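You operate a simulated robot arm through the tools that you are given. There is no shell and no other tool.

You run a simulated robot arm. Do the job below in one go: nothing can be reset, and whatever is moved stays where it is left.

Task
Switch tower and screen off and stand the hold block before the tower.
Fine: the block lies in the blue drawer; shut it again. Set down upright: hold block. Where these are worked on the way, their far stop is far enough and under half their travel is too little: blue drawer.

The check looks at the end state, three seconds after you hand in, the way a careful person would. Anything else that was tipped, shoved, dropped, spilled or broken makes it a failure.

Robot
A 6-joint arm with a two-finger gripper, fixed in place. Base frame: the origin is at the foot of the arm, x ahead of it, y to its left, z up. Readings come in mm, rad, newtons and seconds.
It reaches about 1298 mm from its shoulder. Its first joint turns from -2.601 to 2.601 rad. Payload 1.57 kg.
The tool frame sits at the grasp point between the pads (the TCP): z along the fingers, y along the line on which they close. The tips reach 21 mm beyond it. Largest opening 70 mm; the body of the gripper starts 50 mm behind the TCP.
Orientation is that of the tool frame in the base frame, as a unit quaternion [x, y, z, w]. With the fingers straight down and closing along the base's y, the tool's x points along the base's -x, its y along +y and its z along -z.

Tools
- The arm moves only by the tool send_rows. Its argument "steps" is one flat list of numbers, 7 for each row, row after row: the shift along the tool's x, y, z in mm, then the turn, a rotation vector about the tool's x, y, z in rad, then the gripper command, from -1 (fully open) to 1 (shut), values between in proportion. In form: [dx, dy, dz, ax, ay, az, hand, dx, dy, dz, ax, ay, az, hand, ...]. A call has 1 to 20 rows; each row shifts and turns the commanded pose from where the row before left it, along the tool's axes as they then stand. Rows are played at 5 a second. More than 50 mm and 0.15 rad between two rows, or a gripper value outside its range, and nothing of the call is played. A pose out of reach is approached as far as the arm can. The call stops where the force on the tool passes 40 N (or 10 N more than at its start, if that is more) or the arm is blocked; 0.2 s more then pass. Each finger halts on what it meets, pressing with about 30 N; the grip force reading is that of the motor and also rises with nothing between the fingers. The clock runs only during rows and for 0.2 s after the last one: add rows that do not move to give the fingers time. It gives the time, the measured TCP pose, the force on the tool (base axes), the opening and the grip force at its end, in the units of the frame above (readings bear some noise), with the torque about the TCP (base axes, N m) and any sound that the robot's microphone picked up, and new pictures: "pictures" is both (left out), scene, wrist or none.
- Cameras (640 x 400 px; columns grow to the right, rows downward): "scene" is fixed at [220.2, -649.1, 1612.2]; the picture's right is [0.99, -0.14, 0.00], its down [-0.11, -0.76, -0.65] and it looks along [0.09, 0.64, -0.76] (base axes); focal length 218 px, centre (320, 200). "wrist" rides on the gripper at [79, 4, -81] in the tool frame; the picture's right is [-0.05, 1.00, 0.00], its down [-0.67, -0.04, -0.74] and it looks along [-0.74, -0.04, 0.67] (tool axes); focal length 256 px, centre (320, 200). There is no depth. A picture from a camera that has moved, and an enlarged one, comes with that camera's place and axes in the base frame and with its lens.
- raise_lower(by): slides the trunk up (or, below 0, down) by that many mm; the arm rides with it, the base frame stays. It gives what a move gives, with no picture.
- zoom(camera, box): a new picture of the part [left, top, right, bottom] of that camera's present view, enlarged. It takes no simulated time.
- sign_off(): hands the job in; it is judged then, once.

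Places have to be worked out from the pictures, the camera data and where the tool is seen. Open the gripper and draw the arm clear of the work before you hand the job in, unless the task says otherwise.

The tools are called after ">>>" by a JSON object that holds its "name" and its "arguments". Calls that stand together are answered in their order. send_rows: Moves the arm, as the interface text tells. Its arguments: {"type":"object","properties":{"steps":{"type":"array","items":{"type":"number"}},"pictures":{"type":"string","enum":["both","scene","wrist","none"]}},"required":["steps"]} The other tools are called the same way: raise_lower (by) slides the trunk up or down; zoom (camera, box) takes an enlarged picture of a part of a camera's view; sign_off () hands the job in.

At the start:

```text
clock: 0.0
ee_pos: [336.9, 538.4, 1265.7]
ee_rot: [0.0, 1.0, 0.0, -0.001]
force: [-0.1, -0.4, 0.4]
wrist_torque: [0.01, 0.05, 0.01]
gripper_width: 69.8
gripper_force: 0.0
trunk travel left (down, up): [-948.0, 22.0]
```

scene: 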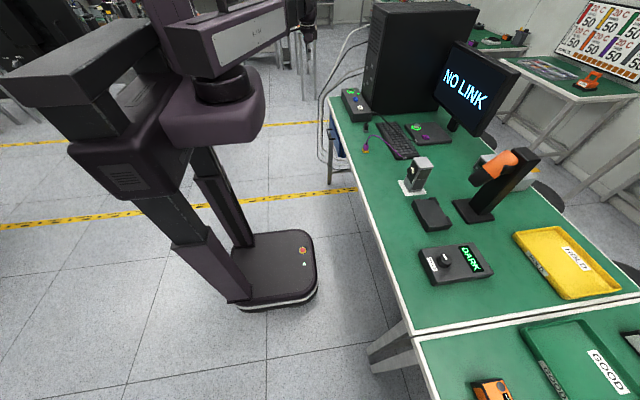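
wrist: 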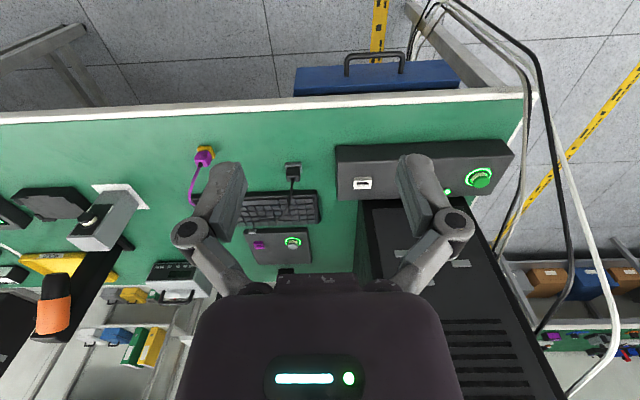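

I start by looking closely at the scene: the tower, its front box with a lit green button, the screen's button box and the blue drawer.

>>> {"name": "zoom", "arguments": {"camera": "scene", "box": [320, 70, 480, 170]}}

>>> {"name": "zoom", "arguments": {"camera": "wrist", "box": [280, 40, 540, 200]}}

>>> {"name": "zoom", "arguments": {"camera": "wrist", "box": [160, 130, 360, 280]}}

>>> {"name": "zoom", "arguments": {"camera": "scene", "box": [380, 140, 640, 310]}}

```text
4.00 times, centred on (400, 120) of scene
camera zoom: at [220.2, -649.1, 1612.2], right [0.99, -0.14, 0.0], down [-0.11, -0.76, -0.65], along [0.09, 0.64, -0.76], focal length 873 px, centre (0, 520)
```

zoom: 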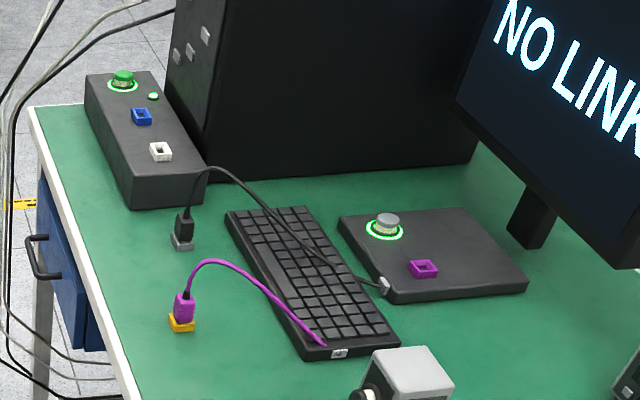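

```text
2.46 times, centred on (410, 120) of wrist
camera zoom: at [257.2, 543.6, 1347.9], right [0.05, 1.0, 0.0], down [0.67, -0.04, 0.74], along [0.74, -0.04, -0.67], focal length 630 px, centre (98, 397)
```

zoom: 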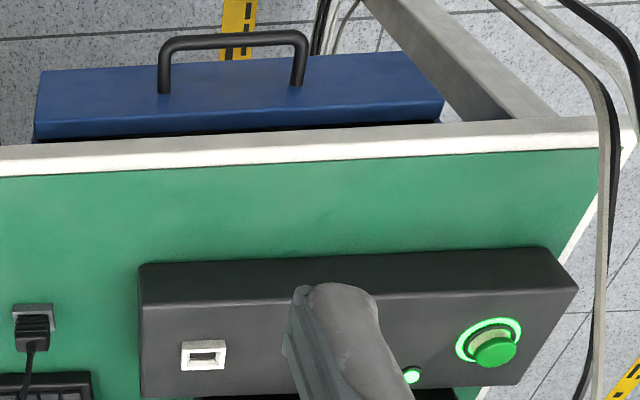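

```text
2.67 times, centred on (260, 205) of wrist
camera zoom: at [257.2, 543.6, 1347.9], right [0.05, 1.0, 0.0], down [0.67, -0.04, 0.74], along [0.74, -0.04, -0.67], focal length 683 px, centre (480, 187)
```

zoom: 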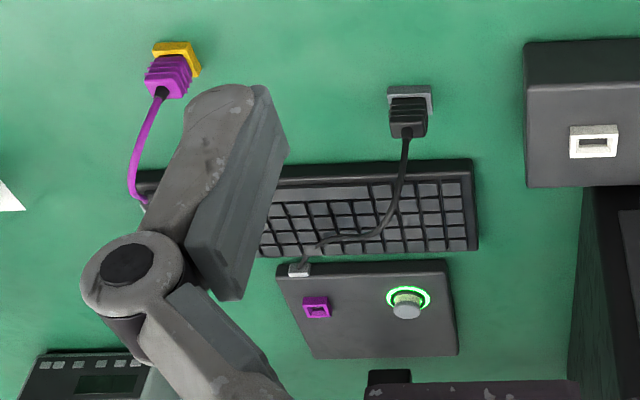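

```text
2.35 times, centred on (510, 225) of scene
camera zoom: at [220.2, -649.1, 1612.2], right [0.99, -0.14, 0.0], down [-0.11, -0.76, -0.65], along [0.09, 0.64, -0.76], focal length 514 px, centre (-127, 141)
```

zoom: 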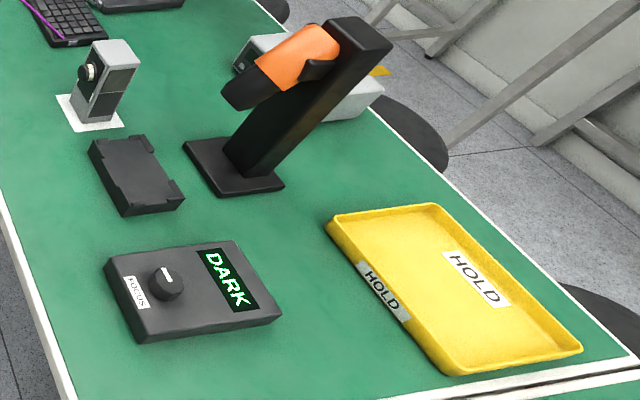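

The tower's lit green button on the front panel works out near (644, 861, 962). The drawer handle is near (457, 651, 761), and the table top is at about z 875 with its front edge at x≈505. I lower the trunk part of the way while the gripper hangs clear in front of the table.

>>> {"name": "raise_lower", "arguments": {"by": -180}}

```text
clock: 2.0
ee_pos: [337.6, 539.3, 1086.4]
ee_rot: [0.001, 1.0, 0.0, 0.0]
force: [-0.2, -0.2, 0.1]
wrist_torque: [-0.01, -0.03, -0.02]
gripper_width: 70.2
gripper_force: 0.0
trunk travel left (down, up): [-768.0, 202.0]
```

The trunk came down 180 mm cleanly. I shut the fingers and look again from here.

>>> {"name": "send_rows", "arguments": {"steps": [0, 0, 0, 0, 0, 0, 1, 0, 0, 0, 0, 0, 0, 1, 0, 0, 0, 0, 0, 0, 1, 0, 0, 0, 0, 0, 0, 1, 0, 0, 0, 0, 0, 0, 1]}}

```text
clock: 3.2
ee_pos: [336.9, 539.1, 1086.8]
ee_rot: [0.0, 1.0, -0.001, 0.0]
force: [0.6, -0.3, 0.7]
wrist_torque: [0.0, 0.0, 0.01]
gripper_width: 0.2
gripper_force: 28.6
trunk travel left (down, up): [-768.0, 202.0]
camera wrist: at [257.2, 543.6, 1167.9], right [0.05, 1.0, 0.0], down [0.67, -0.04, 0.74], along [0.74, -0.04, -0.67], focal length 256 px, centre (320, 200)
```

scene: 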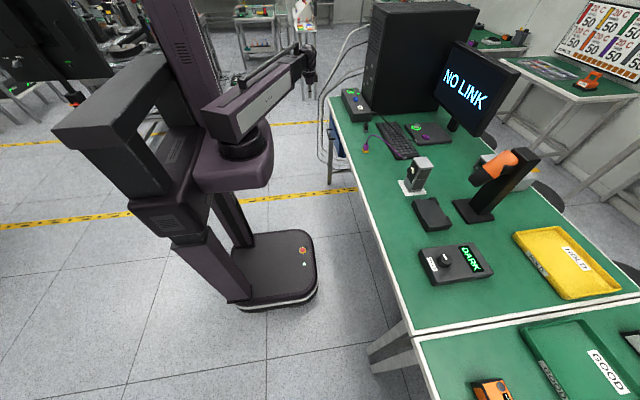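
wrist: 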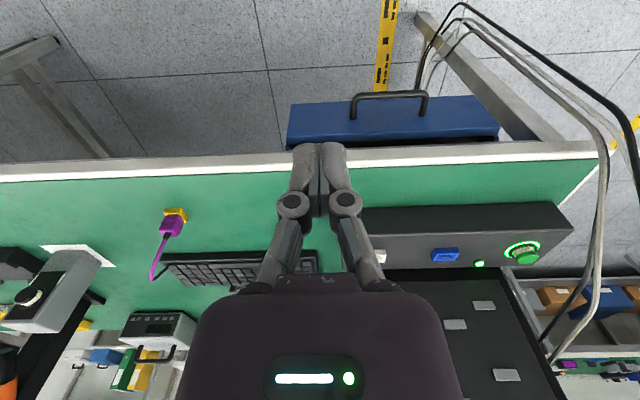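

The gripper is shut and the view is clearer, so I zoom on the panel and the drawer for a better triangulation.

>>> {"name": "zoom", "arguments": {"camera": "wrist", "box": [360, 180, 600, 330]}}

>>> {"name": "zoom", "arguments": {"camera": "wrist", "box": [270, 60, 526, 220]}}

>>> {"name": "zoom", "arguments": {"camera": "scene", "box": [320, 80, 384, 120]}}

>>> {"name": "zoom", "arguments": {"camera": "scene", "box": [400, 110, 464, 150]}}

```text
2.67 times, centred on (480, 255) of wrist
camera zoom: at [257.2, 543.6, 1167.9], right [0.05, 1.0, 0.0], down [0.67, -0.04, 0.74], along [0.74, -0.04, -0.67], focal length 683 px, centre (-107, 53)
```

zoom: 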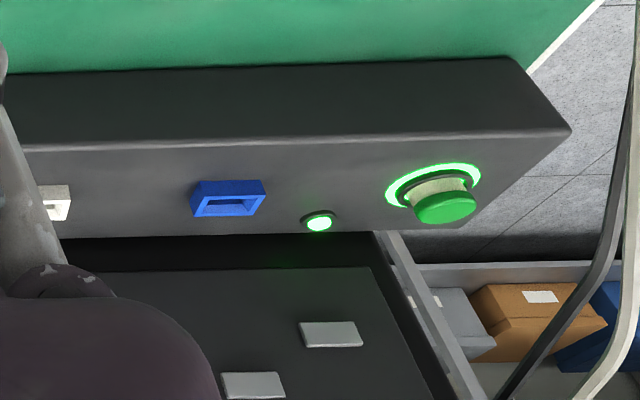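

```text
2.50 times, centred on (398, 140) of wrist
camera zoom: at [257.2, 543.6, 1167.9], right [0.05, 1.0, 0.0], down [0.67, -0.04, 0.74], along [0.74, -0.04, -0.67], focal length 640 px, centre (125, 350)
```

zoom: 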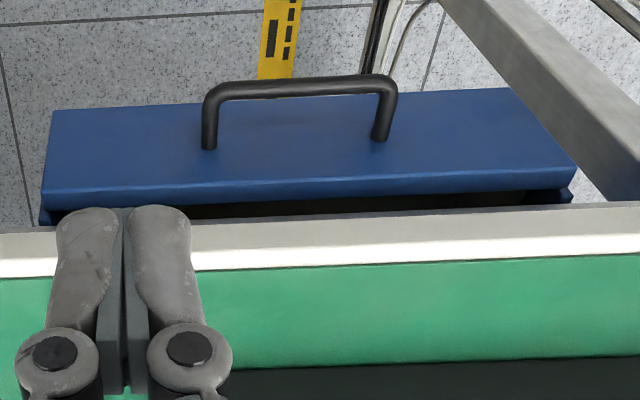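

```text
10.00 times, centred on (352, 100) of scene
camera zoom: at [220.2, -649.1, 1612.2], right [0.99, -0.14, 0.0], down [-0.11, -0.76, -0.65], along [0.09, 0.64, -0.76], focal length 2183 px, centre (0, 1200)
```

zoom: 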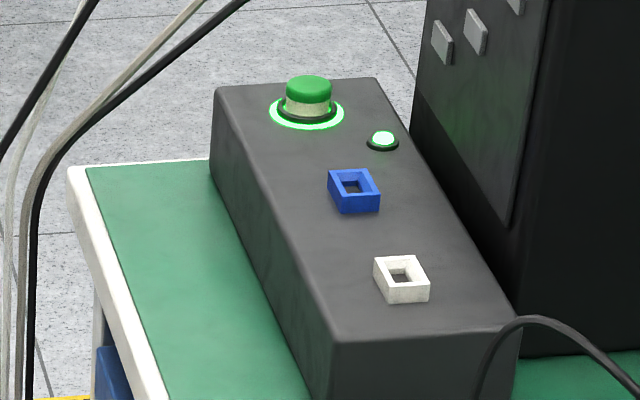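

```text
10.00 times, centred on (432, 130) of scene
camera zoom: at [220.2, -649.1, 1612.2], right [0.99, -0.14, 0.0], down [-0.11, -0.76, -0.65], along [0.09, 0.64, -0.76], focal length 2183 px, centre (-800, 900)
```

zoom: 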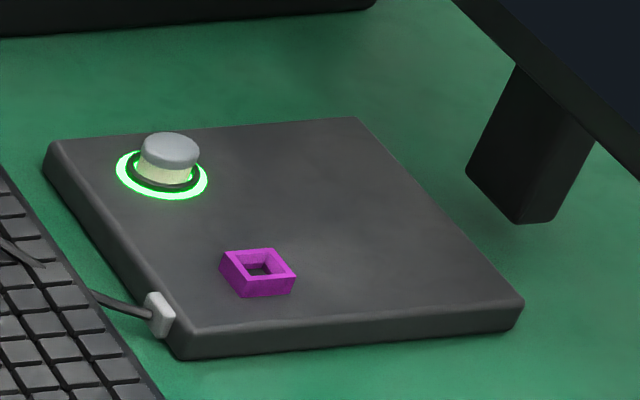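

From the two wrist views and the scene view, the tower button's cap top is at about (645, 860, 962) and the screen button at about (941, 422, 925). I move the shut gripper to just short of and above the tower button and check it by eye.

>>> {"name": "send_rows", "arguments": {"steps": [-27, 32.3, 4, 0, 0, 0, 1, -27, 32.3, 4, 0, 0, 0, 1, -27, 32.3, 4, 0, 0, 0, 1, -27, 32.3, 4, 0, 0, 0, 1, -27, 32.3, 4, 0, 0, 0, 1, -27, 32.3, 4, 0, 0, 0, 1, -27, 32.3, 4, 0, 0, 0, 1, -27, 32.3, 4, 0, 0, 0, 1, -27, 32.3, 4, 0, 0, 0, 1, -27, 32.3, 4, 0, 0, 0, 1, 0, 0, 0, 0, 0, 0, 1, 0, 0, 0, 0, 0, 0, 1]}}

```text
clock: 5.8
ee_pos: [607.9, 861.5, 1086.0]
ee_rot: [0.0, 1.0, -0.001, 0.0]
force: [0.2, 0.0, 0.0]
wrist_torque: [-0.01, 0.0, 0.01]
gripper_width: 0.3
gripper_force: 29.0
out of reach, approached as far as the arm can: row 1, 3, 4, 5, 6, 7, 8, 9, 10
trunk travel left (down, up): [-768.0, 202.0]
camera wrist: at [528.8, 866.4, 1167.7], right [0.05, 1.0, 0.0], down [0.67, -0.04, 0.74], along [0.74, -0.04, -0.67], focal length 256 px, centre (320, 200)
```

scene: 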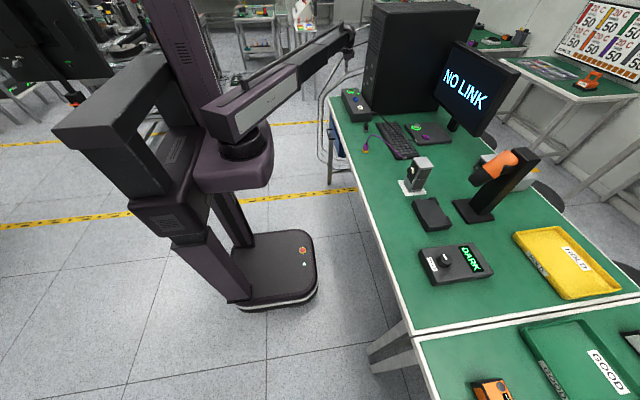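
wrist: 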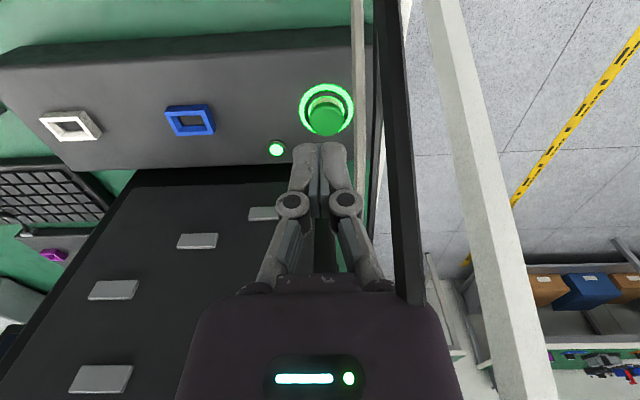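

The height did not change (z stayed 1086), so this arm's vertical travel comes from the trunk. The button now reads at about (648, 866, 962), and the cables to the left look close, so I check their clearance.

>>> {"name": "zoom", "arguments": {"camera": "scene", "box": [300, 10, 428, 130]}}

>>> {"name": "zoom", "arguments": {"camera": "wrist", "box": [240, 40, 480, 240]}}

```text
3.33 times, centred on (364, 70) of scene
camera zoom: at [220.2, -649.1, 1612.2], right [0.99, -0.14, 0.0], down [-0.11, -0.76, -0.65], along [0.09, 0.64, -0.76], focal length 728 px, centre (173, 633)
```

zoom: 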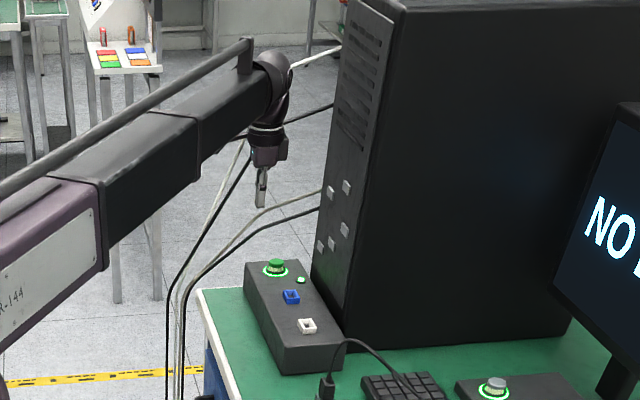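

```text
2.00 times, centred on (360, 140) of wrist
camera zoom: at [528.8, 866.4, 1167.7], right [0.05, 1.0, 0.0], down [0.67, -0.04, 0.74], along [0.74, -0.04, -0.67], focal length 512 px, centre (240, 320)
```

zoom: 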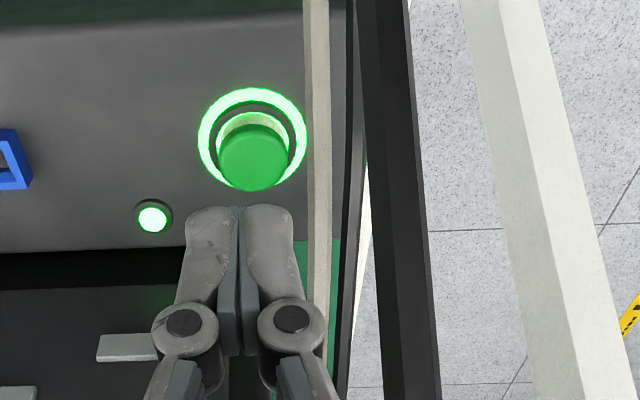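

The arm is telescopic and the cables arch from the tower past the table's front-left corner. I look closer to place them before lowering.

>>> {"name": "zoom", "arguments": {"camera": "scene", "box": [320, 25, 376, 60]}}

>>> {"name": "zoom", "arguments": {"camera": "scene", "box": [310, 55, 390, 105]}}

>>> {"name": "zoom", "arguments": {"camera": "wrist", "box": [320, 0, 640, 200]}}

>>> {"name": "zoom", "arguments": {"camera": "wrist", "box": [320, 200, 640, 400]}}

```text
11.43 times, centred on (348, 42) of scene
camera zoom: at [220.2, -649.1, 1612.2], right [0.99, -0.14, 0.0], down [-0.11, -0.76, -0.65], along [0.09, 0.64, -0.76], focal length 2495 px, centre (0, 2000)
```

zoom: 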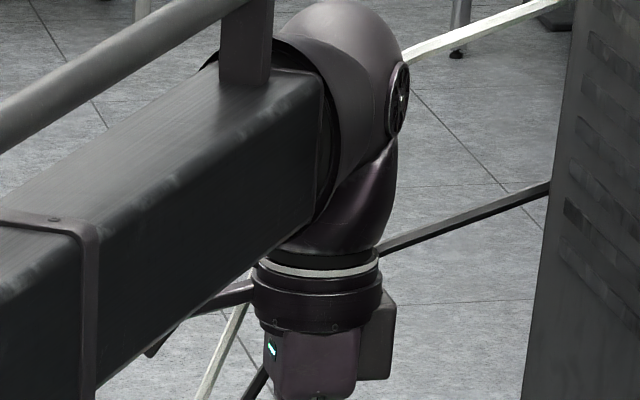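

```text
8.00 times, centred on (350, 80) of scene
camera zoom: at [220.2, -649.1, 1612.2], right [0.99, -0.14, 0.0], down [-0.11, -0.76, -0.65], along [0.09, 0.64, -0.76], focal length 1747 px, centre (80, 1160)
```

zoom: 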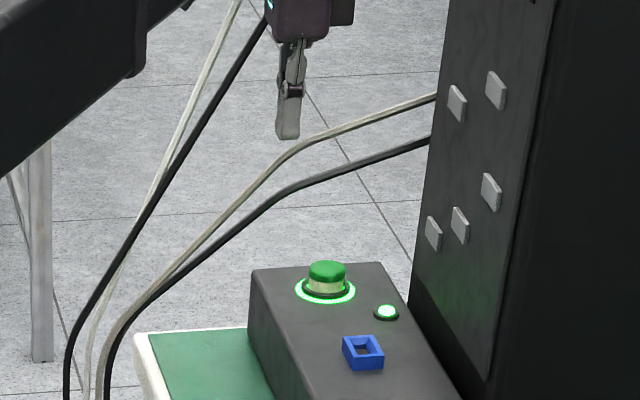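

```text
2.00 times, centred on (480, 100) of wrist
camera zoom: at [528.8, 866.4, 1167.7], right [0.05, 1.0, 0.0], down [0.67, -0.04, 0.74], along [0.74, -0.04, -0.67], focal length 512 px, centre (0, 400)
```

zoom: 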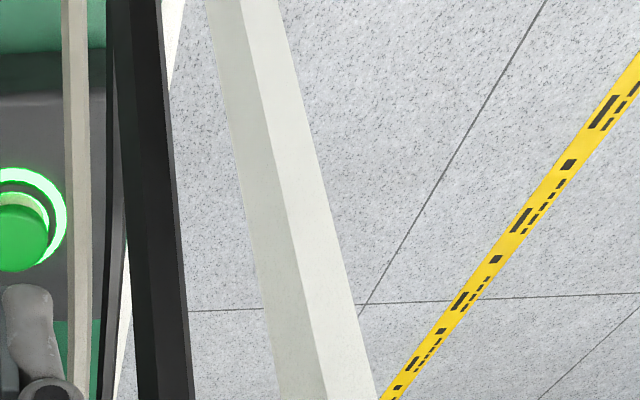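

```text
2.00 times, centred on (480, 300) of wrist
camera zoom: at [528.8, 866.4, 1167.7], right [0.05, 1.0, 0.0], down [0.67, -0.04, 0.74], along [0.74, -0.04, -0.67], focal length 512 px, centre (0, 0)
```

zoom: 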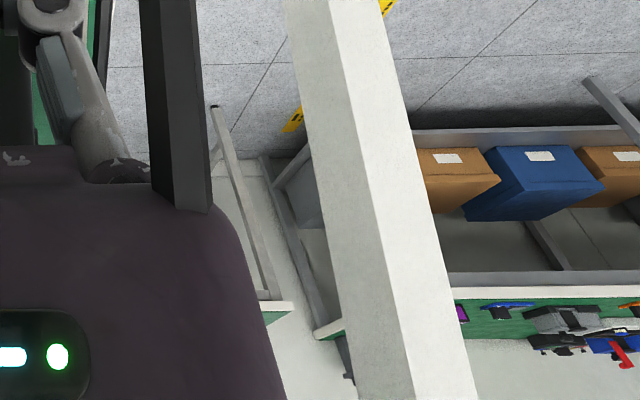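

The cables pass about 40 mm to the left of the wrist, so going straight down here is too tight. I retreat toward −y and turn the gripper a quarter turn, which puts the camera on the −y side and keeps the narrow side of the gripper body toward the cables.

>>> {"name": "send_rows", "arguments": {"steps": [10, -30, 0, 0, 0, 0, 1, 10, -30, 0, 0, 0, 0, 1, 10, -30, 0, 0, 0, 0, 1, 0, 0, 0, 0, 0, -0.1428, 1, 0, 0, 0, 0, 0, -0.1428, 1, 0, 0, 0, 0, 0, -0.1428, 1, 0, 0, 0, 0, 0, -0.1428, 1, 0, 0, 0, 0, 0, -0.1428, 1, 0, 0, 0, 0, 0, -0.1428, 1, 0, 0, 0, 0, 0, -0.1428, 1, 0, 0, 0, 0, 0, -0.1428, 1, 0, 0, 0, 0, 0, -0.1428, 1, 0, 0, 0, 0, 0, -0.1428, 1, 0, 0, 0, 0, 0, -0.1428, 1, 0, 0, 0, 0, 0, 0, 1]}}

```text
clock: 9.0
ee_pos: [576.4, 771.7, 1086.1]
ee_rot: [0.708, -0.706, 0.0, 0.0]
force: [-0.1, -0.3, 0.0]
wrist_torque: [-0.02, 0.01, 0.02]
gripper_width: 0.2
gripper_force: 28.5
out of reach, approached as far as the arm can: row 12
trunk travel left (down, up): [-768.0, 202.0]
camera wrist: at [572.4, 693.2, 1167.9], right [-1.0, 0.05, 0.0], down [0.03, 0.67, 0.74], along [0.04, 0.74, -0.67], focal length 256 px, centre (320, 200)
```

scene: 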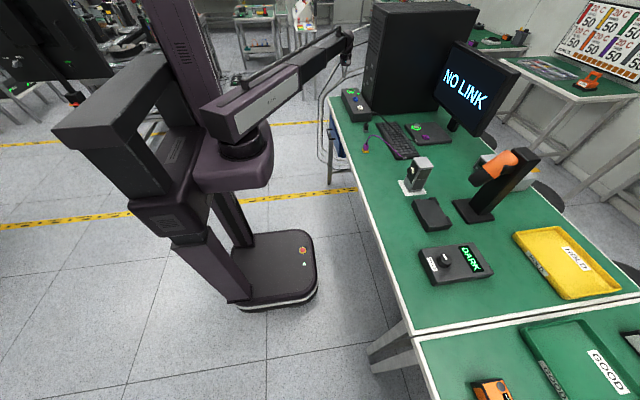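
wrist: 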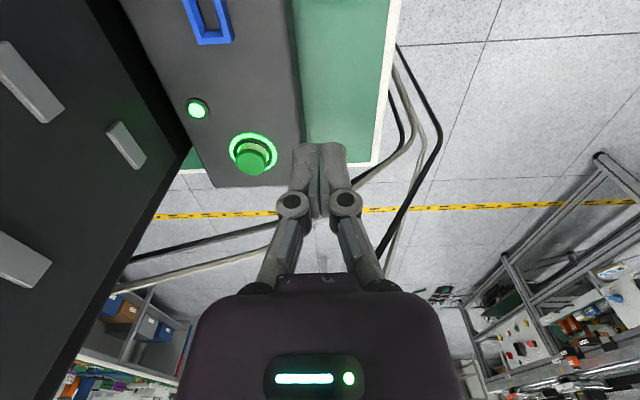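

The button now triangulates to about (650, 861, 962), and I can see the cables behind it. I shift to x≈650 and tilt the fingers about 20° so the wrist leans away from the cables.

>>> {"name": "send_rows", "arguments": {"steps": [0, -37, 0, 0, 0, 0, 1, 0, -37, 0, 0, 0, 0, 1, 0, 0, 0, 0, -0.117, 0, 1, 0, 0, 0, 0, -0.117, 0, 1, 0, 0, 0, 0, -0.117, 0, 1, 0, 0, 0, 0, 0, 0, 1]}}

```text
clock: 10.4
ee_pos: [651.6, 771.6, 1097.0]
ee_rot: [0.696, -0.696, -0.124, -0.124]
force: [-0.3, 0.8, 0.5]
wrist_torque: [0.01, 0.01, 0.01]
gripper_width: 0.1
gripper_force: 28.2
out of reach, approached as far as the arm can: row 4, 5
trunk travel left (down, up): [-768.0, 202.0]
camera wrist: at [646.1, 670.2, 1146.8], right [-1.0, 0.05, 0.02], down [0.04, 0.37, 0.93], along [0.04, 0.93, -0.37], focal length 256 px, centre (320, 200)
```

scene: 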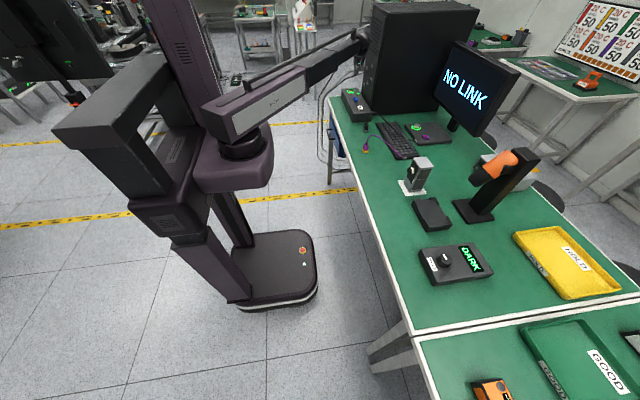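
wrist: 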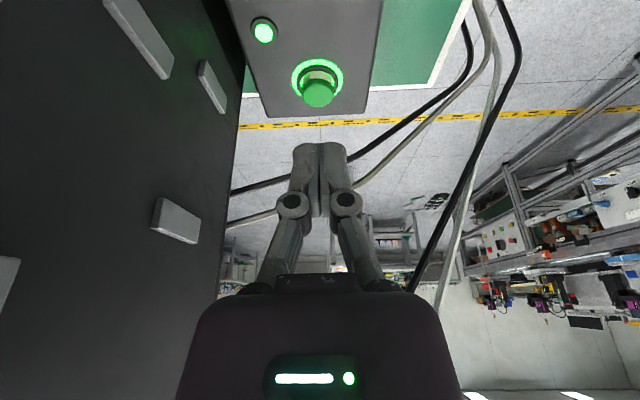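

The button lines up at about (652, 859, 962). I move in over it with the tilt held, which should leave the tip about 115 mm above the cap.

>>> {"name": "send_rows", "arguments": {"steps": [-37.5, 0, 13.8, 0, 0, 0, 1, -37.5, 0, 13.8, 0, 0, 0, 1, 0, 0, 0, 0, 0, 0, 1]}}

>>> {"name": "zoom", "arguments": {"camera": "scene", "box": [310, 20, 390, 105]}}

```text
clock: 11.2
ee_pos: [650.2, 851.5, 1097.3]
ee_rot: [-0.696, 0.697, 0.123, 0.124]
force: [-0.1, -0.7, -0.2]
wrist_torque: [0.01, 0.01, -0.01]
gripper_width: 0.0
gripper_force: 28.7
trunk travel left (down, up): [-768.0, 202.0]
camera wrist: at [645.9, 749.7, 1147.2], right [-1.0, 0.05, 0.02], down [0.04, 0.37, 0.93], along [0.04, 0.93, -0.37], focal length 256 px, centre (320, 200)
```

scene: 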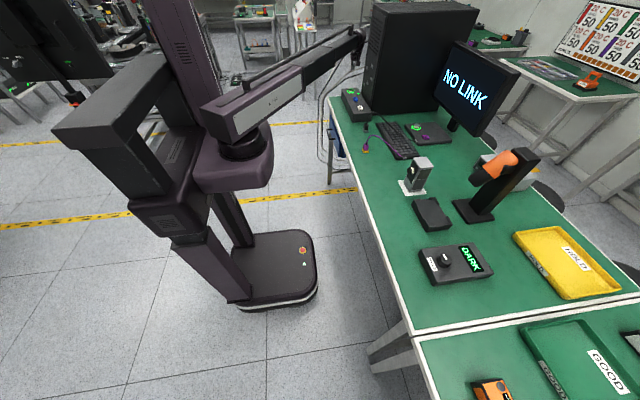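
wrist: 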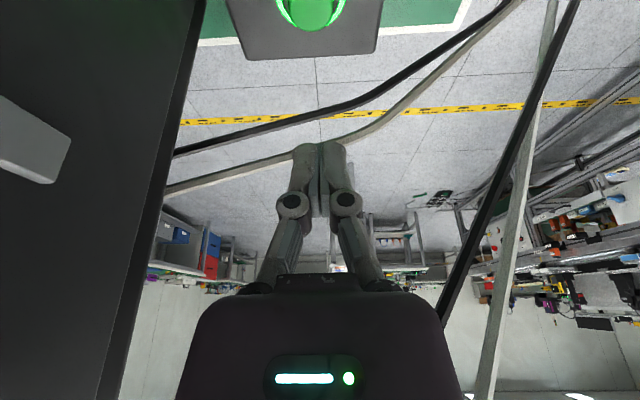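

```text
4.71 times, centred on (350, 62) of scene
camera zoom: at [220.2, -649.1, 1612.2], right [0.99, -0.14, 0.0], down [-0.11, -0.76, -0.65], along [0.09, 0.64, -0.76], focal length 1028 px, centre (179, 847)
```

zoom: 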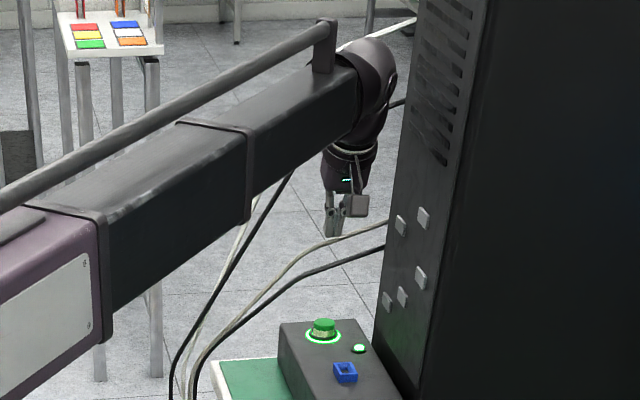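

The lower beige cable works out at about (644, 876, 1059), just behind the finger path. I back off 3 mm in y and lower in stages, checking each time.

>>> {"name": "send_rows", "arguments": {"steps": [2.8, 0, -1.0, 0, 0, 0, 1, 0, 0, 0, 0, 0, 0, 1], "pictures": "none"}}

>>> {"name": "raise_lower", "arguments": {"by": -45}}

>>> {"name": "zoom", "arguments": {"camera": "scene", "box": [325, 40, 381, 96]}}

>>> {"name": "zoom", "arguments": {"camera": "wrist", "box": [200, 0, 500, 200]}}

```text
clock: 11.8
ee_pos: [651.6, 848.0, 1098.2]
ee_rot: [-0.696, 0.697, 0.123, 0.123]
force: [0.1, -0.3, 0.5]
wrist_torque: [-0.01, -0.02, 0.02]
gripper_width: 0.0
gripper_force: 28.6
trunk travel left (down, up): [-768.0, 202.0]
```

```text
clock: 12.7
ee_pos: [650.3, 848.2, 1052.2]
ee_rot: [-0.696, 0.696, 0.124, 0.123]
force: [0.3, -0.1, 0.5]
wrist_torque: [0.0, 0.03, 0.01]
gripper_width: 0.0
gripper_force: 28.4
trunk travel left (down, up): [-723.0, 247.0]
```

```text
7.14 times, centred on (353, 68) of scene
camera zoom: at [220.2, -649.1, 1612.2], right [0.99, -0.14, 0.0], down [-0.11, -0.76, -0.65], along [0.09, 0.64, -0.76], focal length 1560 px, centre (84, 1143)
```

zoom: 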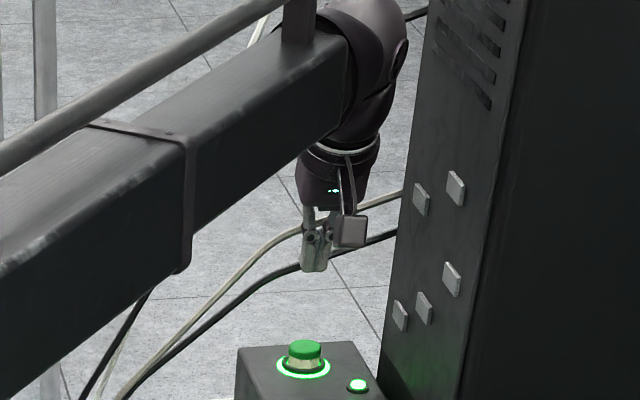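

```text
2.00 times, centred on (350, 100) of wrist
camera zoom: at [646.2, 746.4, 1102.1], right [-1.0, 0.05, 0.02], down [0.04, 0.37, 0.93], along [0.04, 0.93, -0.37], focal length 512 px, centre (260, 400)
```

zoom: 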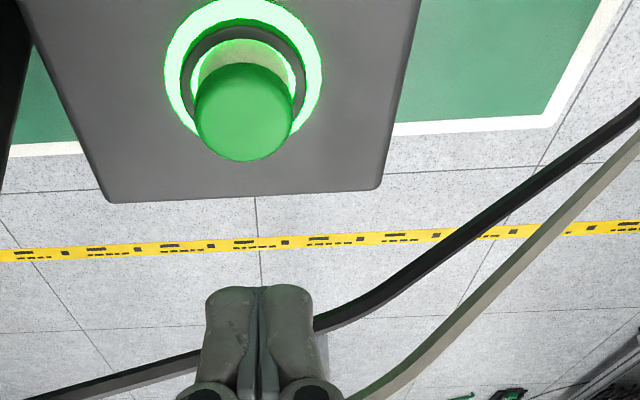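

The tip is now below the beige cable with no contact, and the cap centre is confirmed at about (653, 859). I lower to about 10 mm above the cap.

>>> {"name": "raise_lower", "arguments": {"by": -58}}

>>> {"name": "zoom", "arguments": {"camera": "scene", "box": [325, 60, 381, 104]}}

>>> {"name": "zoom", "arguments": {"camera": "wrist", "box": [220, 60, 420, 200]}}

```text
clock: 13.7
ee_pos: [651.7, 849.0, 994.7]
ee_rot: [-0.696, 0.697, 0.123, 0.123]
force: [-0.2, -0.4, 0.3]
wrist_torque: [-0.01, -0.03, -0.04]
gripper_width: 0.3
gripper_force: 28.7
trunk travel left (down, up): [-665.0, 305.0]
```

```text
9.09 times, centred on (353, 82) of scene
camera zoom: at [220.2, -649.1, 1612.2], right [0.99, -0.14, 0.0], down [-0.11, -0.76, -0.65], along [0.09, 0.64, -0.76], focal length 1985 px, centre (20, 1273)
```

zoom: 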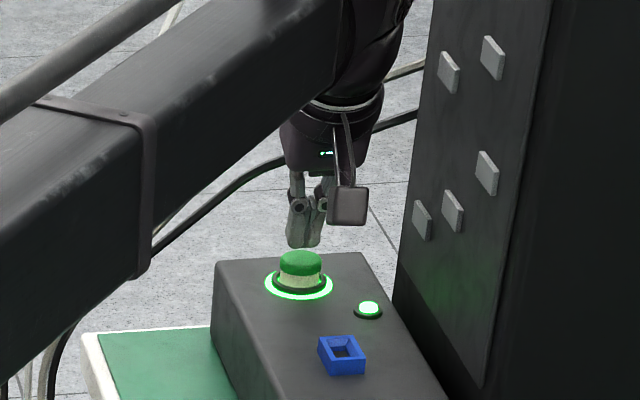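

```text
2.86 times, centred on (320, 130) of wrist
camera zoom: at [646.2, 746.4, 1044.1], right [-1.0, 0.05, 0.02], down [0.04, 0.37, 0.93], along [0.04, 0.93, -0.37], focal length 731 px, centre (320, 400)
```

zoom: 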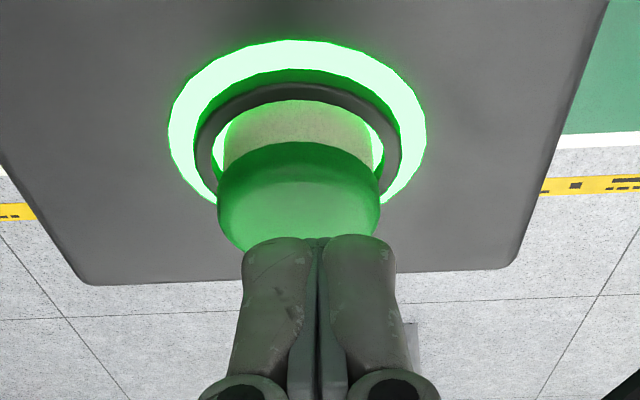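

The tip is right above the cap and about 3 mm toward −x, so I correct that and creep down.

>>> {"name": "send_rows", "arguments": {"steps": [0, -3, 0, 0, 0, 0, 1, 0, 0, 0, 0, 0, 0, 1], "pictures": "none"}}

>>> {"name": "raise_lower", "arguments": {"by": -9}}

>>> {"name": "raise_lower", "arguments": {"by": -3}}

>>> {"name": "zoom", "arguments": {"camera": "wrist", "box": [220, 60, 420, 200]}}

```text
clock: 14.3
ee_pos: [652.7, 848.4, 994.5]
ee_rot: [-0.696, 0.696, 0.124, 0.123]
force: [-1.1, 0.1, -0.3]
wrist_torque: [-0.01, -0.03, 0.02]
gripper_width: 0.3
gripper_force: 28.5
trunk travel left (down, up): [-665.0, 305.0]
```

```text
clock: 14.8
ee_pos: [654.1, 848.1, 984.9]
ee_rot: [-0.696, 0.697, 0.123, 0.123]
force: [0.6, -1.0, 0.2]
wrist_torque: [0.01, 0.0, 0.0]
gripper_width: 0.0
gripper_force: 28.2
trunk travel left (down, up): [-656.0, 314.0]
```

```text
clock: 15.4
ee_pos: [653.3, 847.8, 983.2]
ee_rot: [0.697, -0.696, -0.124, -0.122]
force: [-0.1, -0.1, 0.5]
wrist_torque: [-0.01, 0.0, 0.02]
gripper_width: 0.1
gripper_force: 28.3
trunk travel left (down, up): [-653.0, 317.0]
```

```text
2.86 times, centred on (320, 130) of wrist
camera zoom: at [649.1, 746.2, 1032.0], right [-1.0, 0.05, 0.02], down [0.04, 0.37, 0.93], along [0.04, 0.93, -0.37], focal length 731 px, centre (320, 400)
```

zoom: 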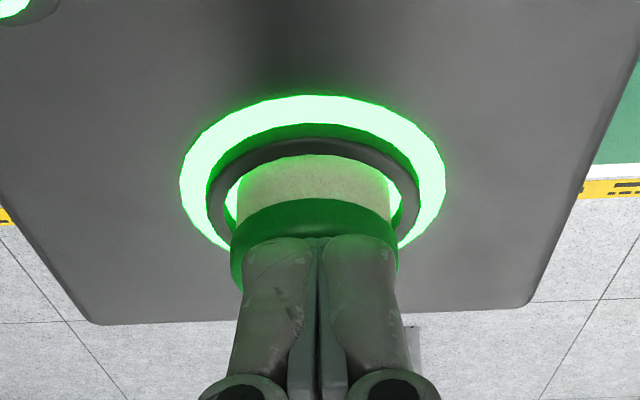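

There is no contact force yet, with the tip at about z 961. I keep lowering in small steps and watch the force.

>>> {"name": "raise_lower", "arguments": {"by": -3}}

>>> {"name": "raise_lower", "arguments": {"by": -3}}

>>> {"name": "zoom", "arguments": {"camera": "wrist", "box": [220, 60, 420, 200]}}

>>> {"name": "zoom", "arguments": {"camera": "scene", "box": [337, 74, 369, 98]}}

```text
clock: 15.9
ee_pos: [653.3, 847.4, 978.9]
ee_rot: [0.696, -0.696, -0.124, -0.124]
force: [-0.1, -0.5, 1.4]
wrist_torque: [-0.02, -0.02, 0.04]
gripper_width: 0.0
gripper_force: 28.6
trunk travel left (down, up): [-650.0, 320.0]
```

```text
clock: 16.4
ee_pos: [653.6, 848.5, 976.7]
ee_rot: [0.696, -0.696, -0.123, -0.124]
force: [0.5, -0.9, 2.2]
wrist_torque: [0.02, 0.02, -0.03]
gripper_width: 0.3
gripper_force: 28.9
trunk travel left (down, up): [-647.0, 323.0]
heard: click
```

```text
2.86 times, centred on (320, 130) of wrist
camera zoom: at [649.0, 746.1, 1026.2], right [-1.0, 0.05, 0.02], down [0.04, 0.37, 0.93], along [0.04, 0.93, -0.37], focal length 731 px, centre (320, 400)
```

zoom: 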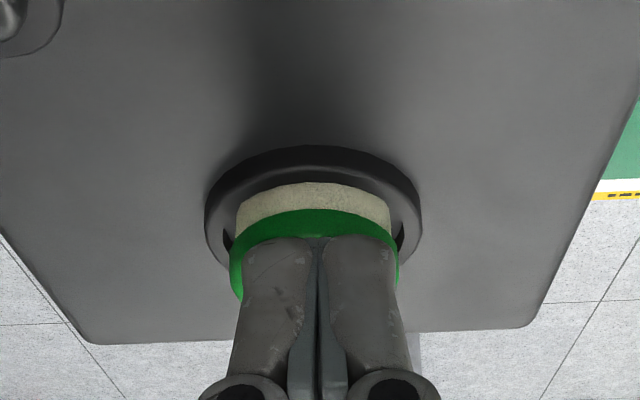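

```text
16.00 times, centred on (353, 86) of scene
camera zoom: at [220.2, -649.1, 1612.2], right [0.99, -0.14, 0.0], down [-0.11, -0.76, -0.65], along [0.09, 0.64, -0.76], focal length 3494 px, centre (-208, 2024)
```

zoom: 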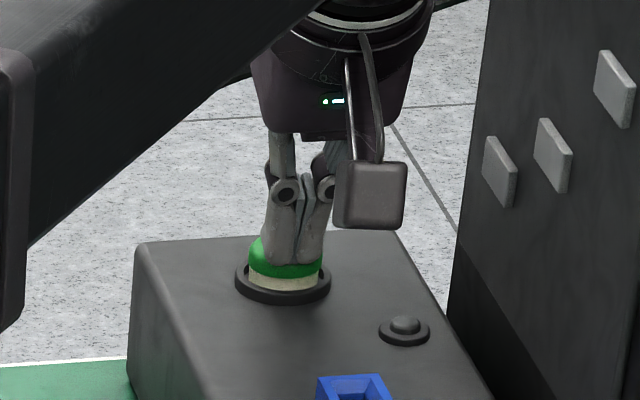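

A click sounded and the button ring and LED went dark, so the tower is off. I rise clear of the cap but stay under the beige cable, and check that the tower stays off.

>>> {"name": "raise_lower", "arguments": {"by": 38}}

>>> {"name": "zoom", "arguments": {"camera": "scene", "box": [325, 40, 481, 138]}}

```text
clock: 17.2
ee_pos: [653.4, 847.7, 1014.7]
ee_rot: [0.697, -0.696, -0.124, -0.123]
force: [-0.1, -1.2, 0.2]
wrist_torque: [-0.03, 0.02, 0.02]
gripper_width: 0.2
gripper_force: 28.6
trunk travel left (down, up): [-685.0, 285.0]
```

```text
4.08 times, centred on (403, 89) of scene
camera zoom: at [220.2, -649.1, 1612.2], right [0.99, -0.14, 0.0], down [-0.11, -0.76, -0.65], along [0.09, 0.64, -0.76], focal length 891 px, centre (-19, 653)
```

zoom: 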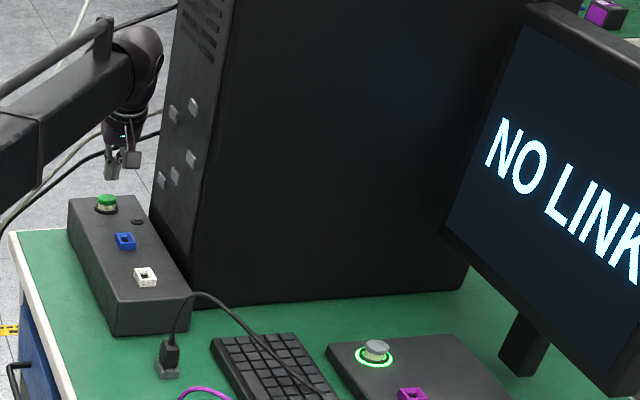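

The tower stays off. I pull back along −y away from the cables and bring the tool upright again.

>>> {"name": "send_rows", "arguments": {"steps": [39.1, 0, -14.4, 0, 0, 0, 1, 39.1, 0, -14.4, 0, 0, 0, 1, 39.1, 0, -14.4, 0, 0, 0, 1, 39.1, 0, -14.4, 0, 0, 0, 1, 39.1, 0, -14.4, 0, 0, 0, 1, 39.1, 0, -14.4, 0, 0, 0, 1, 0, 0, 0, 0, 0.117, 0, 1, 0, 0, 0, 0, 0.117, 0, 1, 0, 0, 0, 0, 0.117, 0, 1, 0, 0, 0, 0, 0, 0, 1]}}

```text
clock: 19.4
ee_pos: [653.5, 598.5, 1002.4]
ee_rot: [0.707, -0.707, 0.001, 0.001]
force: [0.3, 0.2, -0.3]
wrist_torque: [0.0, 0.02, -0.03]
gripper_width: 0.0
gripper_force: 28.3
out of reach, approached as far as the arm can: row 7, 8
trunk travel left (down, up): [-685.0, 285.0]
camera wrist: at [649.1, 519.3, 1085.0], right [-1.0, 0.05, 0.0], down [0.04, 0.67, 0.74], along [0.04, 0.74, -0.67], focal length 256 px, centre (320, 200)
```

scene: 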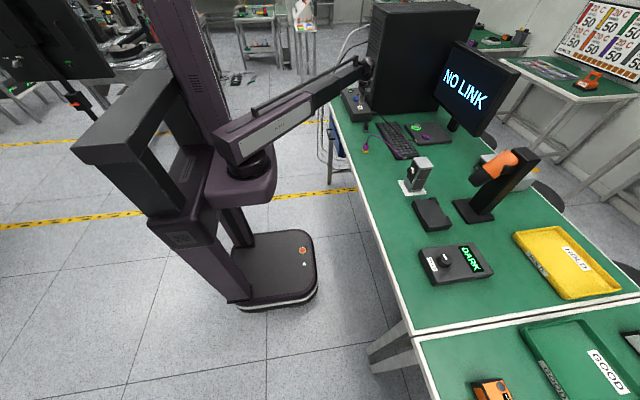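
wrist: 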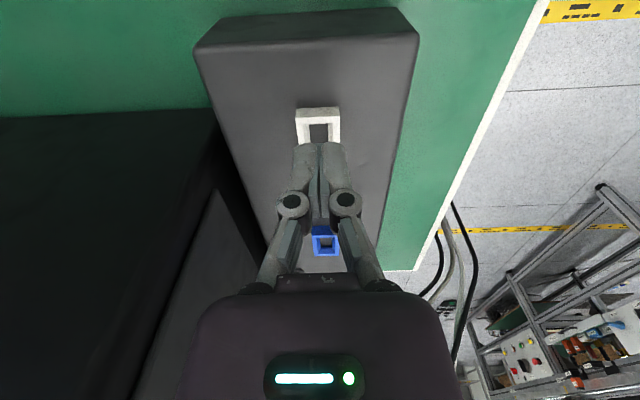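

The panel spans roughly x 600–716, leaving a free green strip of about x 506–600 in front of it for the block. I raise 80 mm so the fingers clear the keyboard cable's arch, then swing over to the screen's button.

>>> {"name": "raise_lower", "arguments": {"by": 80}}

>>> {"name": "send_rows", "arguments": {"steps": [23, -36, 0, 0, 0, 0, 1, 23, -36, 0, 0, 0, 0, 1, 23, -36, 0, 0, 0, 0, 1, 23, -36, 0, 0, 0, 0, 1, 23, -36, 0, 0, 0, 0, 1, 23, -36, 0, 0, 0, 0, 1, 23, -36, 0, 0, 0, 0, 1, 23, -32, 0, 0, 0, 0, 1, 0, 0, 0, 0, 0, 0, 1]}}

```text
clock: 20.6
ee_pos: [653.1, 599.1, 1082.9]
ee_rot: [-0.707, 0.707, -0.001, 0.0]
force: [-0.4, 0.5, -0.5]
wrist_torque: [0.02, 0.01, 0.02]
gripper_width: 0.0
gripper_force: 28.9
trunk travel left (down, up): [-765.0, 205.0]
```

```text
clock: 22.6
ee_pos: [937.1, 415.0, 1084.0]
ee_rot: [0.707, -0.707, 0.0, 0.0]
force: [0.0, -0.2, 0.6]
wrist_torque: [-0.01, -0.02, 0.02]
gripper_width: 0.0
gripper_force: 28.5
trunk travel left (down, up): [-765.0, 205.0]
camera wrist: at [932.4, 337.0, 1165.0], right [-1.0, 0.05, 0.0], down [0.04, 0.67, 0.75], along [0.04, 0.74, -0.67], focal length 256 px, centre (320, 200)
```

scene: 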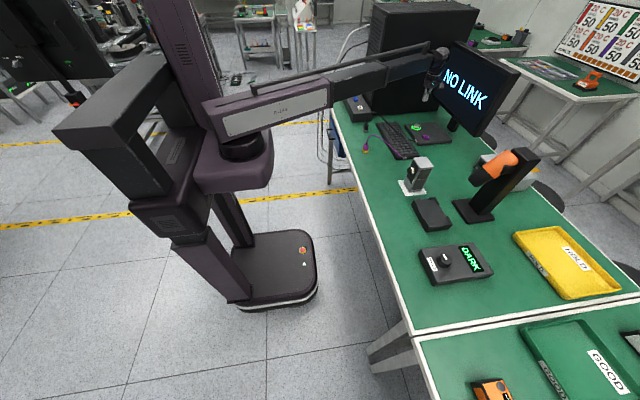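
wrist: 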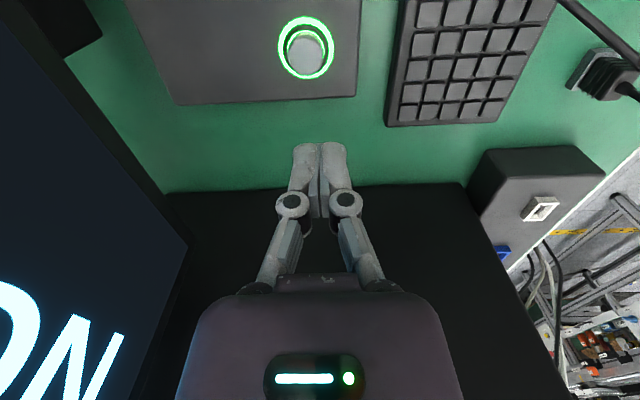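

The screen button works out at about (947, 415, 925). I shift 9 mm in x, then lower to just above it.

>>> {"name": "send_rows", "arguments": {"steps": [-1, -9, 0, 0, 0, 0, 1, 0, 0, 0, 0, 0, 0, 1], "pictures": "none"}}

>>> {"name": "raise_lower", "arguments": {"by": -80}}

>>> {"name": "zoom", "arguments": {"camera": "wrist", "box": [220, 0, 420, 200]}}

>>> {"name": "zoom", "arguments": {"camera": "scene", "box": [380, 40, 480, 160]}}

```text
clock: 23.2
ee_pos: [946.4, 416.5, 1082.5]
ee_rot: [-0.707, 0.707, -0.001, -0.001]
force: [-1.1, -0.7, -0.4]
wrist_torque: [0.02, 0.01, -0.01]
gripper_width: 0.0
gripper_force: 28.6
trunk travel left (down, up): [-765.0, 205.0]
```

```text
clock: 24.4
ee_pos: [946.4, 416.5, 1004.0]
ee_rot: [-0.707, 0.707, 0.0, 0.001]
force: [-0.1, -0.8, -0.1]
wrist_torque: [0.01, 0.04, 0.01]
gripper_width: 0.0
gripper_force: 28.4
trunk travel left (down, up): [-685.0, 285.0]
```

```text
2.00 times, centred on (320, 100) of wrist
camera zoom: at [941.6, 338.1, 1085.0], right [-1.0, 0.05, 0.0], down [0.04, 0.67, 0.75], along [0.04, 0.74, -0.67], focal length 512 px, centre (320, 400)
```

zoom: 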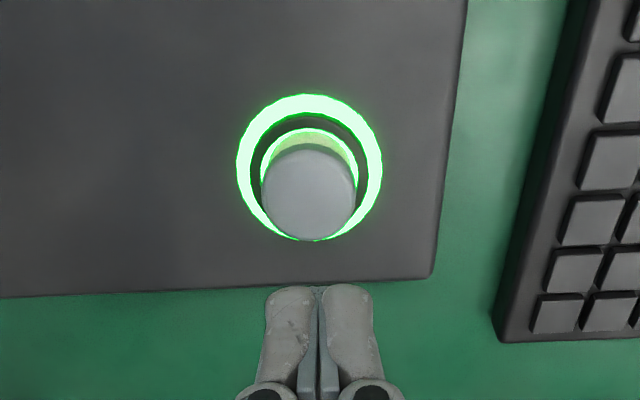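

```text
3.33 times, centred on (430, 100) of scene
camera zoom: at [220.2, -649.1, 1612.2], right [0.99, -0.14, 0.0], down [-0.11, -0.76, -0.65], along [0.09, 0.64, -0.76], focal length 728 px, centre (-47, 533)
```

zoom: 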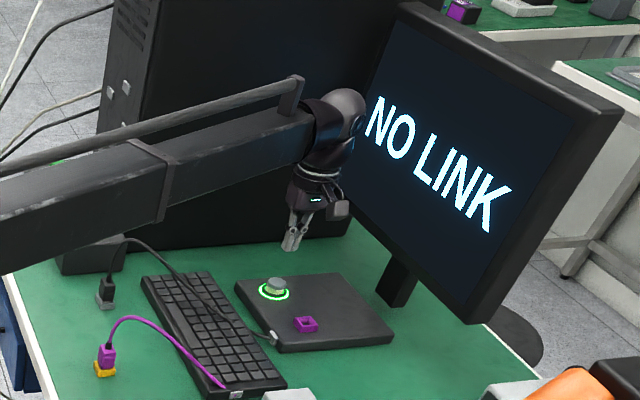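

The cap is at about (948.5, 412, 930). I shift 4 mm back in y and 2 mm in x, and lower to near contact.

>>> {"name": "send_rows", "arguments": {"steps": [3.5, -2, 0, 0, 0, 0, 1, 0, 0, 0, 0, 0, 0, 1], "pictures": "none"}}

>>> {"name": "raise_lower", "arguments": {"by": -42}}

>>> {"name": "zoom", "arguments": {"camera": "wrist", "box": [220, 60, 420, 200]}}

>>> {"name": "zoom", "arguments": {"camera": "scene", "box": [400, 90, 456, 146]}}

```text
clock: 25.0
ee_pos: [948.2, 413.4, 1001.8]
ee_rot: [0.708, -0.707, 0.001, 0.0]
force: [-0.7, -0.2, 0.9]
wrist_torque: [0.03, 0.04, -0.05]
gripper_width: 0.0
gripper_force: 29.3
trunk travel left (down, up): [-685.0, 285.0]
```

```text
clock: 25.8
ee_pos: [948.4, 412.8, 962.8]
ee_rot: [-0.707, 0.707, 0.0, -0.001]
force: [0.4, 0.1, -0.1]
wrist_torque: [0.01, -0.02, 0.0]
gripper_width: 0.1
gripper_force: 28.9
trunk travel left (down, up): [-643.0, 327.0]
```

```text
2.86 times, centred on (320, 130) of wrist
camera zoom: at [944.2, 334.7, 1042.9], right [-1.0, 0.05, 0.0], down [0.04, 0.67, 0.75], along [0.04, 0.74, -0.67], focal length 731 px, centre (320, 400)
```

zoom: 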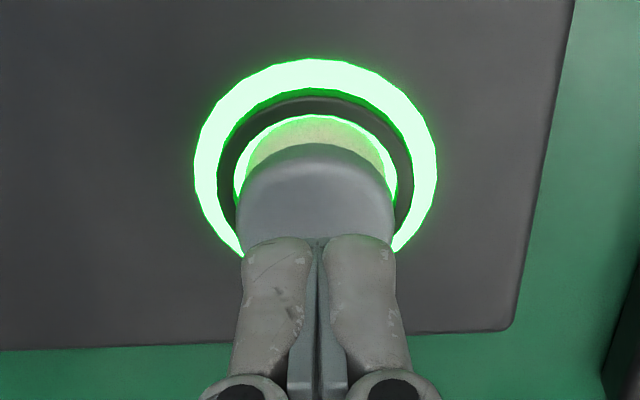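

```text
7.14 times, centred on (428, 118) of scene
camera zoom: at [220.2, -649.1, 1612.2], right [0.99, -0.14, 0.0], down [-0.11, -0.76, -0.65], along [0.09, 0.64, -0.76], focal length 1560 px, centre (-451, 786)
```

zoom: 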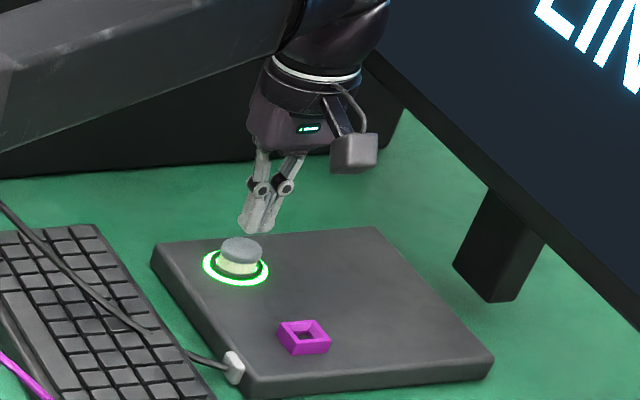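

The wrist view has the tip centred on the cap, but the scene view suggests a small x offset, so I zoom in tighter before pressing.

>>> {"name": "zoom", "arguments": {"camera": "scene", "box": [410, 112, 438, 130]}}

>>> {"name": "zoom", "arguments": {"camera": "wrist", "box": [280, 70, 360, 170]}}

```text
16.00 times, centred on (424, 121) of scene
camera zoom: at [220.2, -649.1, 1612.2], right [0.99, -0.14, 0.0], down [-0.11, -0.76, -0.65], along [0.09, 0.64, -0.76], focal length 3494 px, centre (-1344, 1464)
```

zoom: 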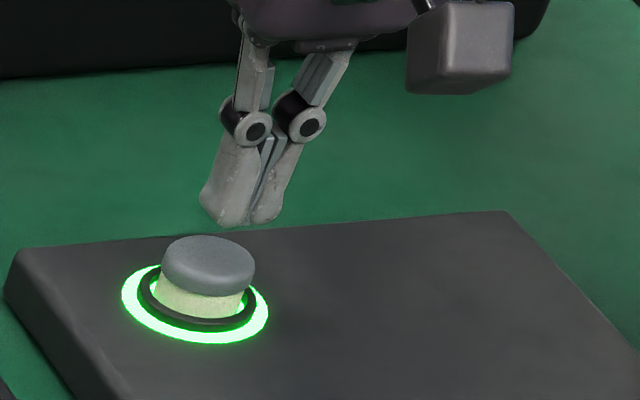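

```text
4.00 times, centred on (320, 120) of wrist
camera zoom: at [944.2, 334.7, 1042.9], right [-1.0, 0.05, 0.0], down [0.04, 0.67, 0.75], along [0.04, 0.74, -0.67], focal length 1024 px, centre (320, 520)
```

zoom: 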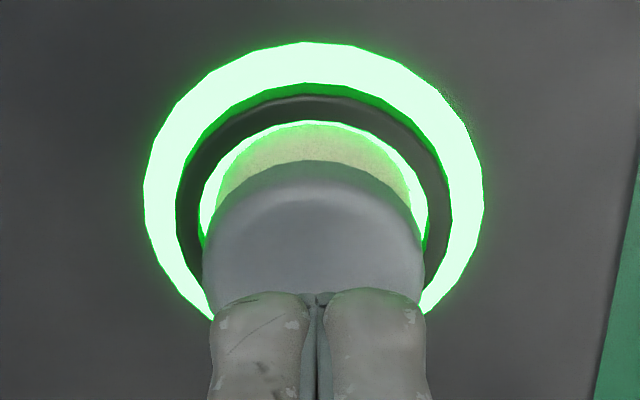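

After accounting for perspective, the cap is at about (948, 416, 923). I nudge 3 mm in +y and creep down.

>>> {"name": "send_rows", "arguments": {"steps": [-3, 0, 0, 0, 0, 0, 1, 0, 0, 0, 0, 0, 0, 1], "pictures": "none"}}

>>> {"name": "raise_lower", "arguments": {"by": -12}}

>>> {"name": "raise_lower", "arguments": {"by": -4}}

>>> {"name": "raise_lower", "arguments": {"by": -3}}

>>> {"name": "zoom", "arguments": {"camera": "scene", "box": [410, 112, 438, 130]}}

```text
clock: 26.4
ee_pos: [949.5, 416.9, 961.3]
ee_rot: [0.707, -0.707, 0.0, -0.001]
force: [-0.4, 0.1, 0.3]
wrist_torque: [0.03, 0.02, -0.02]
gripper_width: 0.0
gripper_force: 28.9
trunk travel left (down, up): [-643.0, 327.0]
```

```text
clock: 27.0
ee_pos: [948.9, 415.8, 948.8]
ee_rot: [-0.707, 0.707, 0.001, 0.0]
force: [0.7, 0.1, 1.3]
wrist_torque: [-0.02, -0.03, 0.01]
gripper_width: 0.0
gripper_force: 28.4
trunk travel left (down, up): [-631.0, 339.0]
```

```text
clock: 27.5
ee_pos: [949.7, 416.8, 945.7]
ee_rot: [0.707, -0.707, 0.0, 0.0]
force: [0.7, 0.9, -0.2]
wrist_torque: [0.01, 0.0, 0.01]
gripper_width: 0.3
gripper_force: 28.0
trunk travel left (down, up): [-627.0, 343.0]
```

```text
clock: 28.1
ee_pos: [948.0, 416.0, 942.2]
ee_rot: [0.707, -0.707, 0.0, 0.0]
force: [0.1, -0.3, -0.6]
wrist_torque: [-0.01, 0.02, 0.0]
gripper_width: 0.1
gripper_force: 28.5
trunk travel left (down, up): [-624.0, 346.0]
```

```text
16.00 times, centred on (424, 121) of scene
camera zoom: at [220.2, -649.1, 1612.2], right [0.99, -0.14, 0.0], down [-0.11, -0.76, -0.65], along [0.09, 0.64, -0.76], focal length 3494 px, centre (-1344, 1464)
```

zoom: 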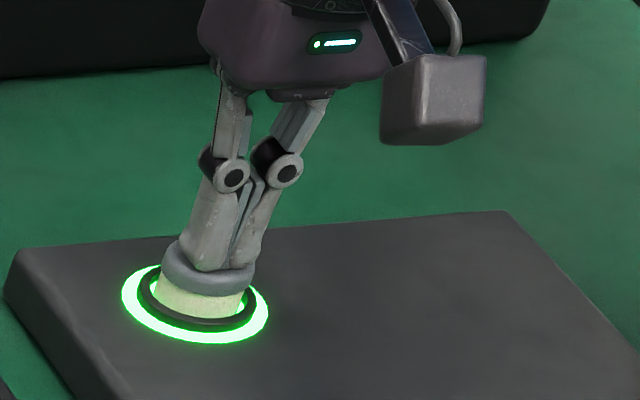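

The tip sits centred over the cap and is about to touch it. I continue in 3 mm steps until it clicks.

>>> {"name": "raise_lower", "arguments": {"by": -3}}

>>> {"name": "raise_lower", "arguments": {"by": -3}}

```text
clock: 28.6
ee_pos: [949.0, 417.0, 939.8]
ee_rot: [0.707, -0.707, 0.0, 0.001]
force: [0.6, -0.5, 1.3]
wrist_torque: [-0.02, -0.01, 0.0]
gripper_width: 6.3
gripper_force: 28.6
trunk travel left (down, up): [-621.0, 349.0]
```

```text
clock: 29.1
ee_pos: [949.1, 417.4, 936.6]
ee_rot: [-0.707, 0.707, 0.0, 0.0]
force: [0.2, -0.1, 1.7]
wrist_torque: [-0.02, -0.01, -0.01]
gripper_width: 5.9
gripper_force: 28.4
trunk travel left (down, up): [-618.0, 352.0]
heard: click
```

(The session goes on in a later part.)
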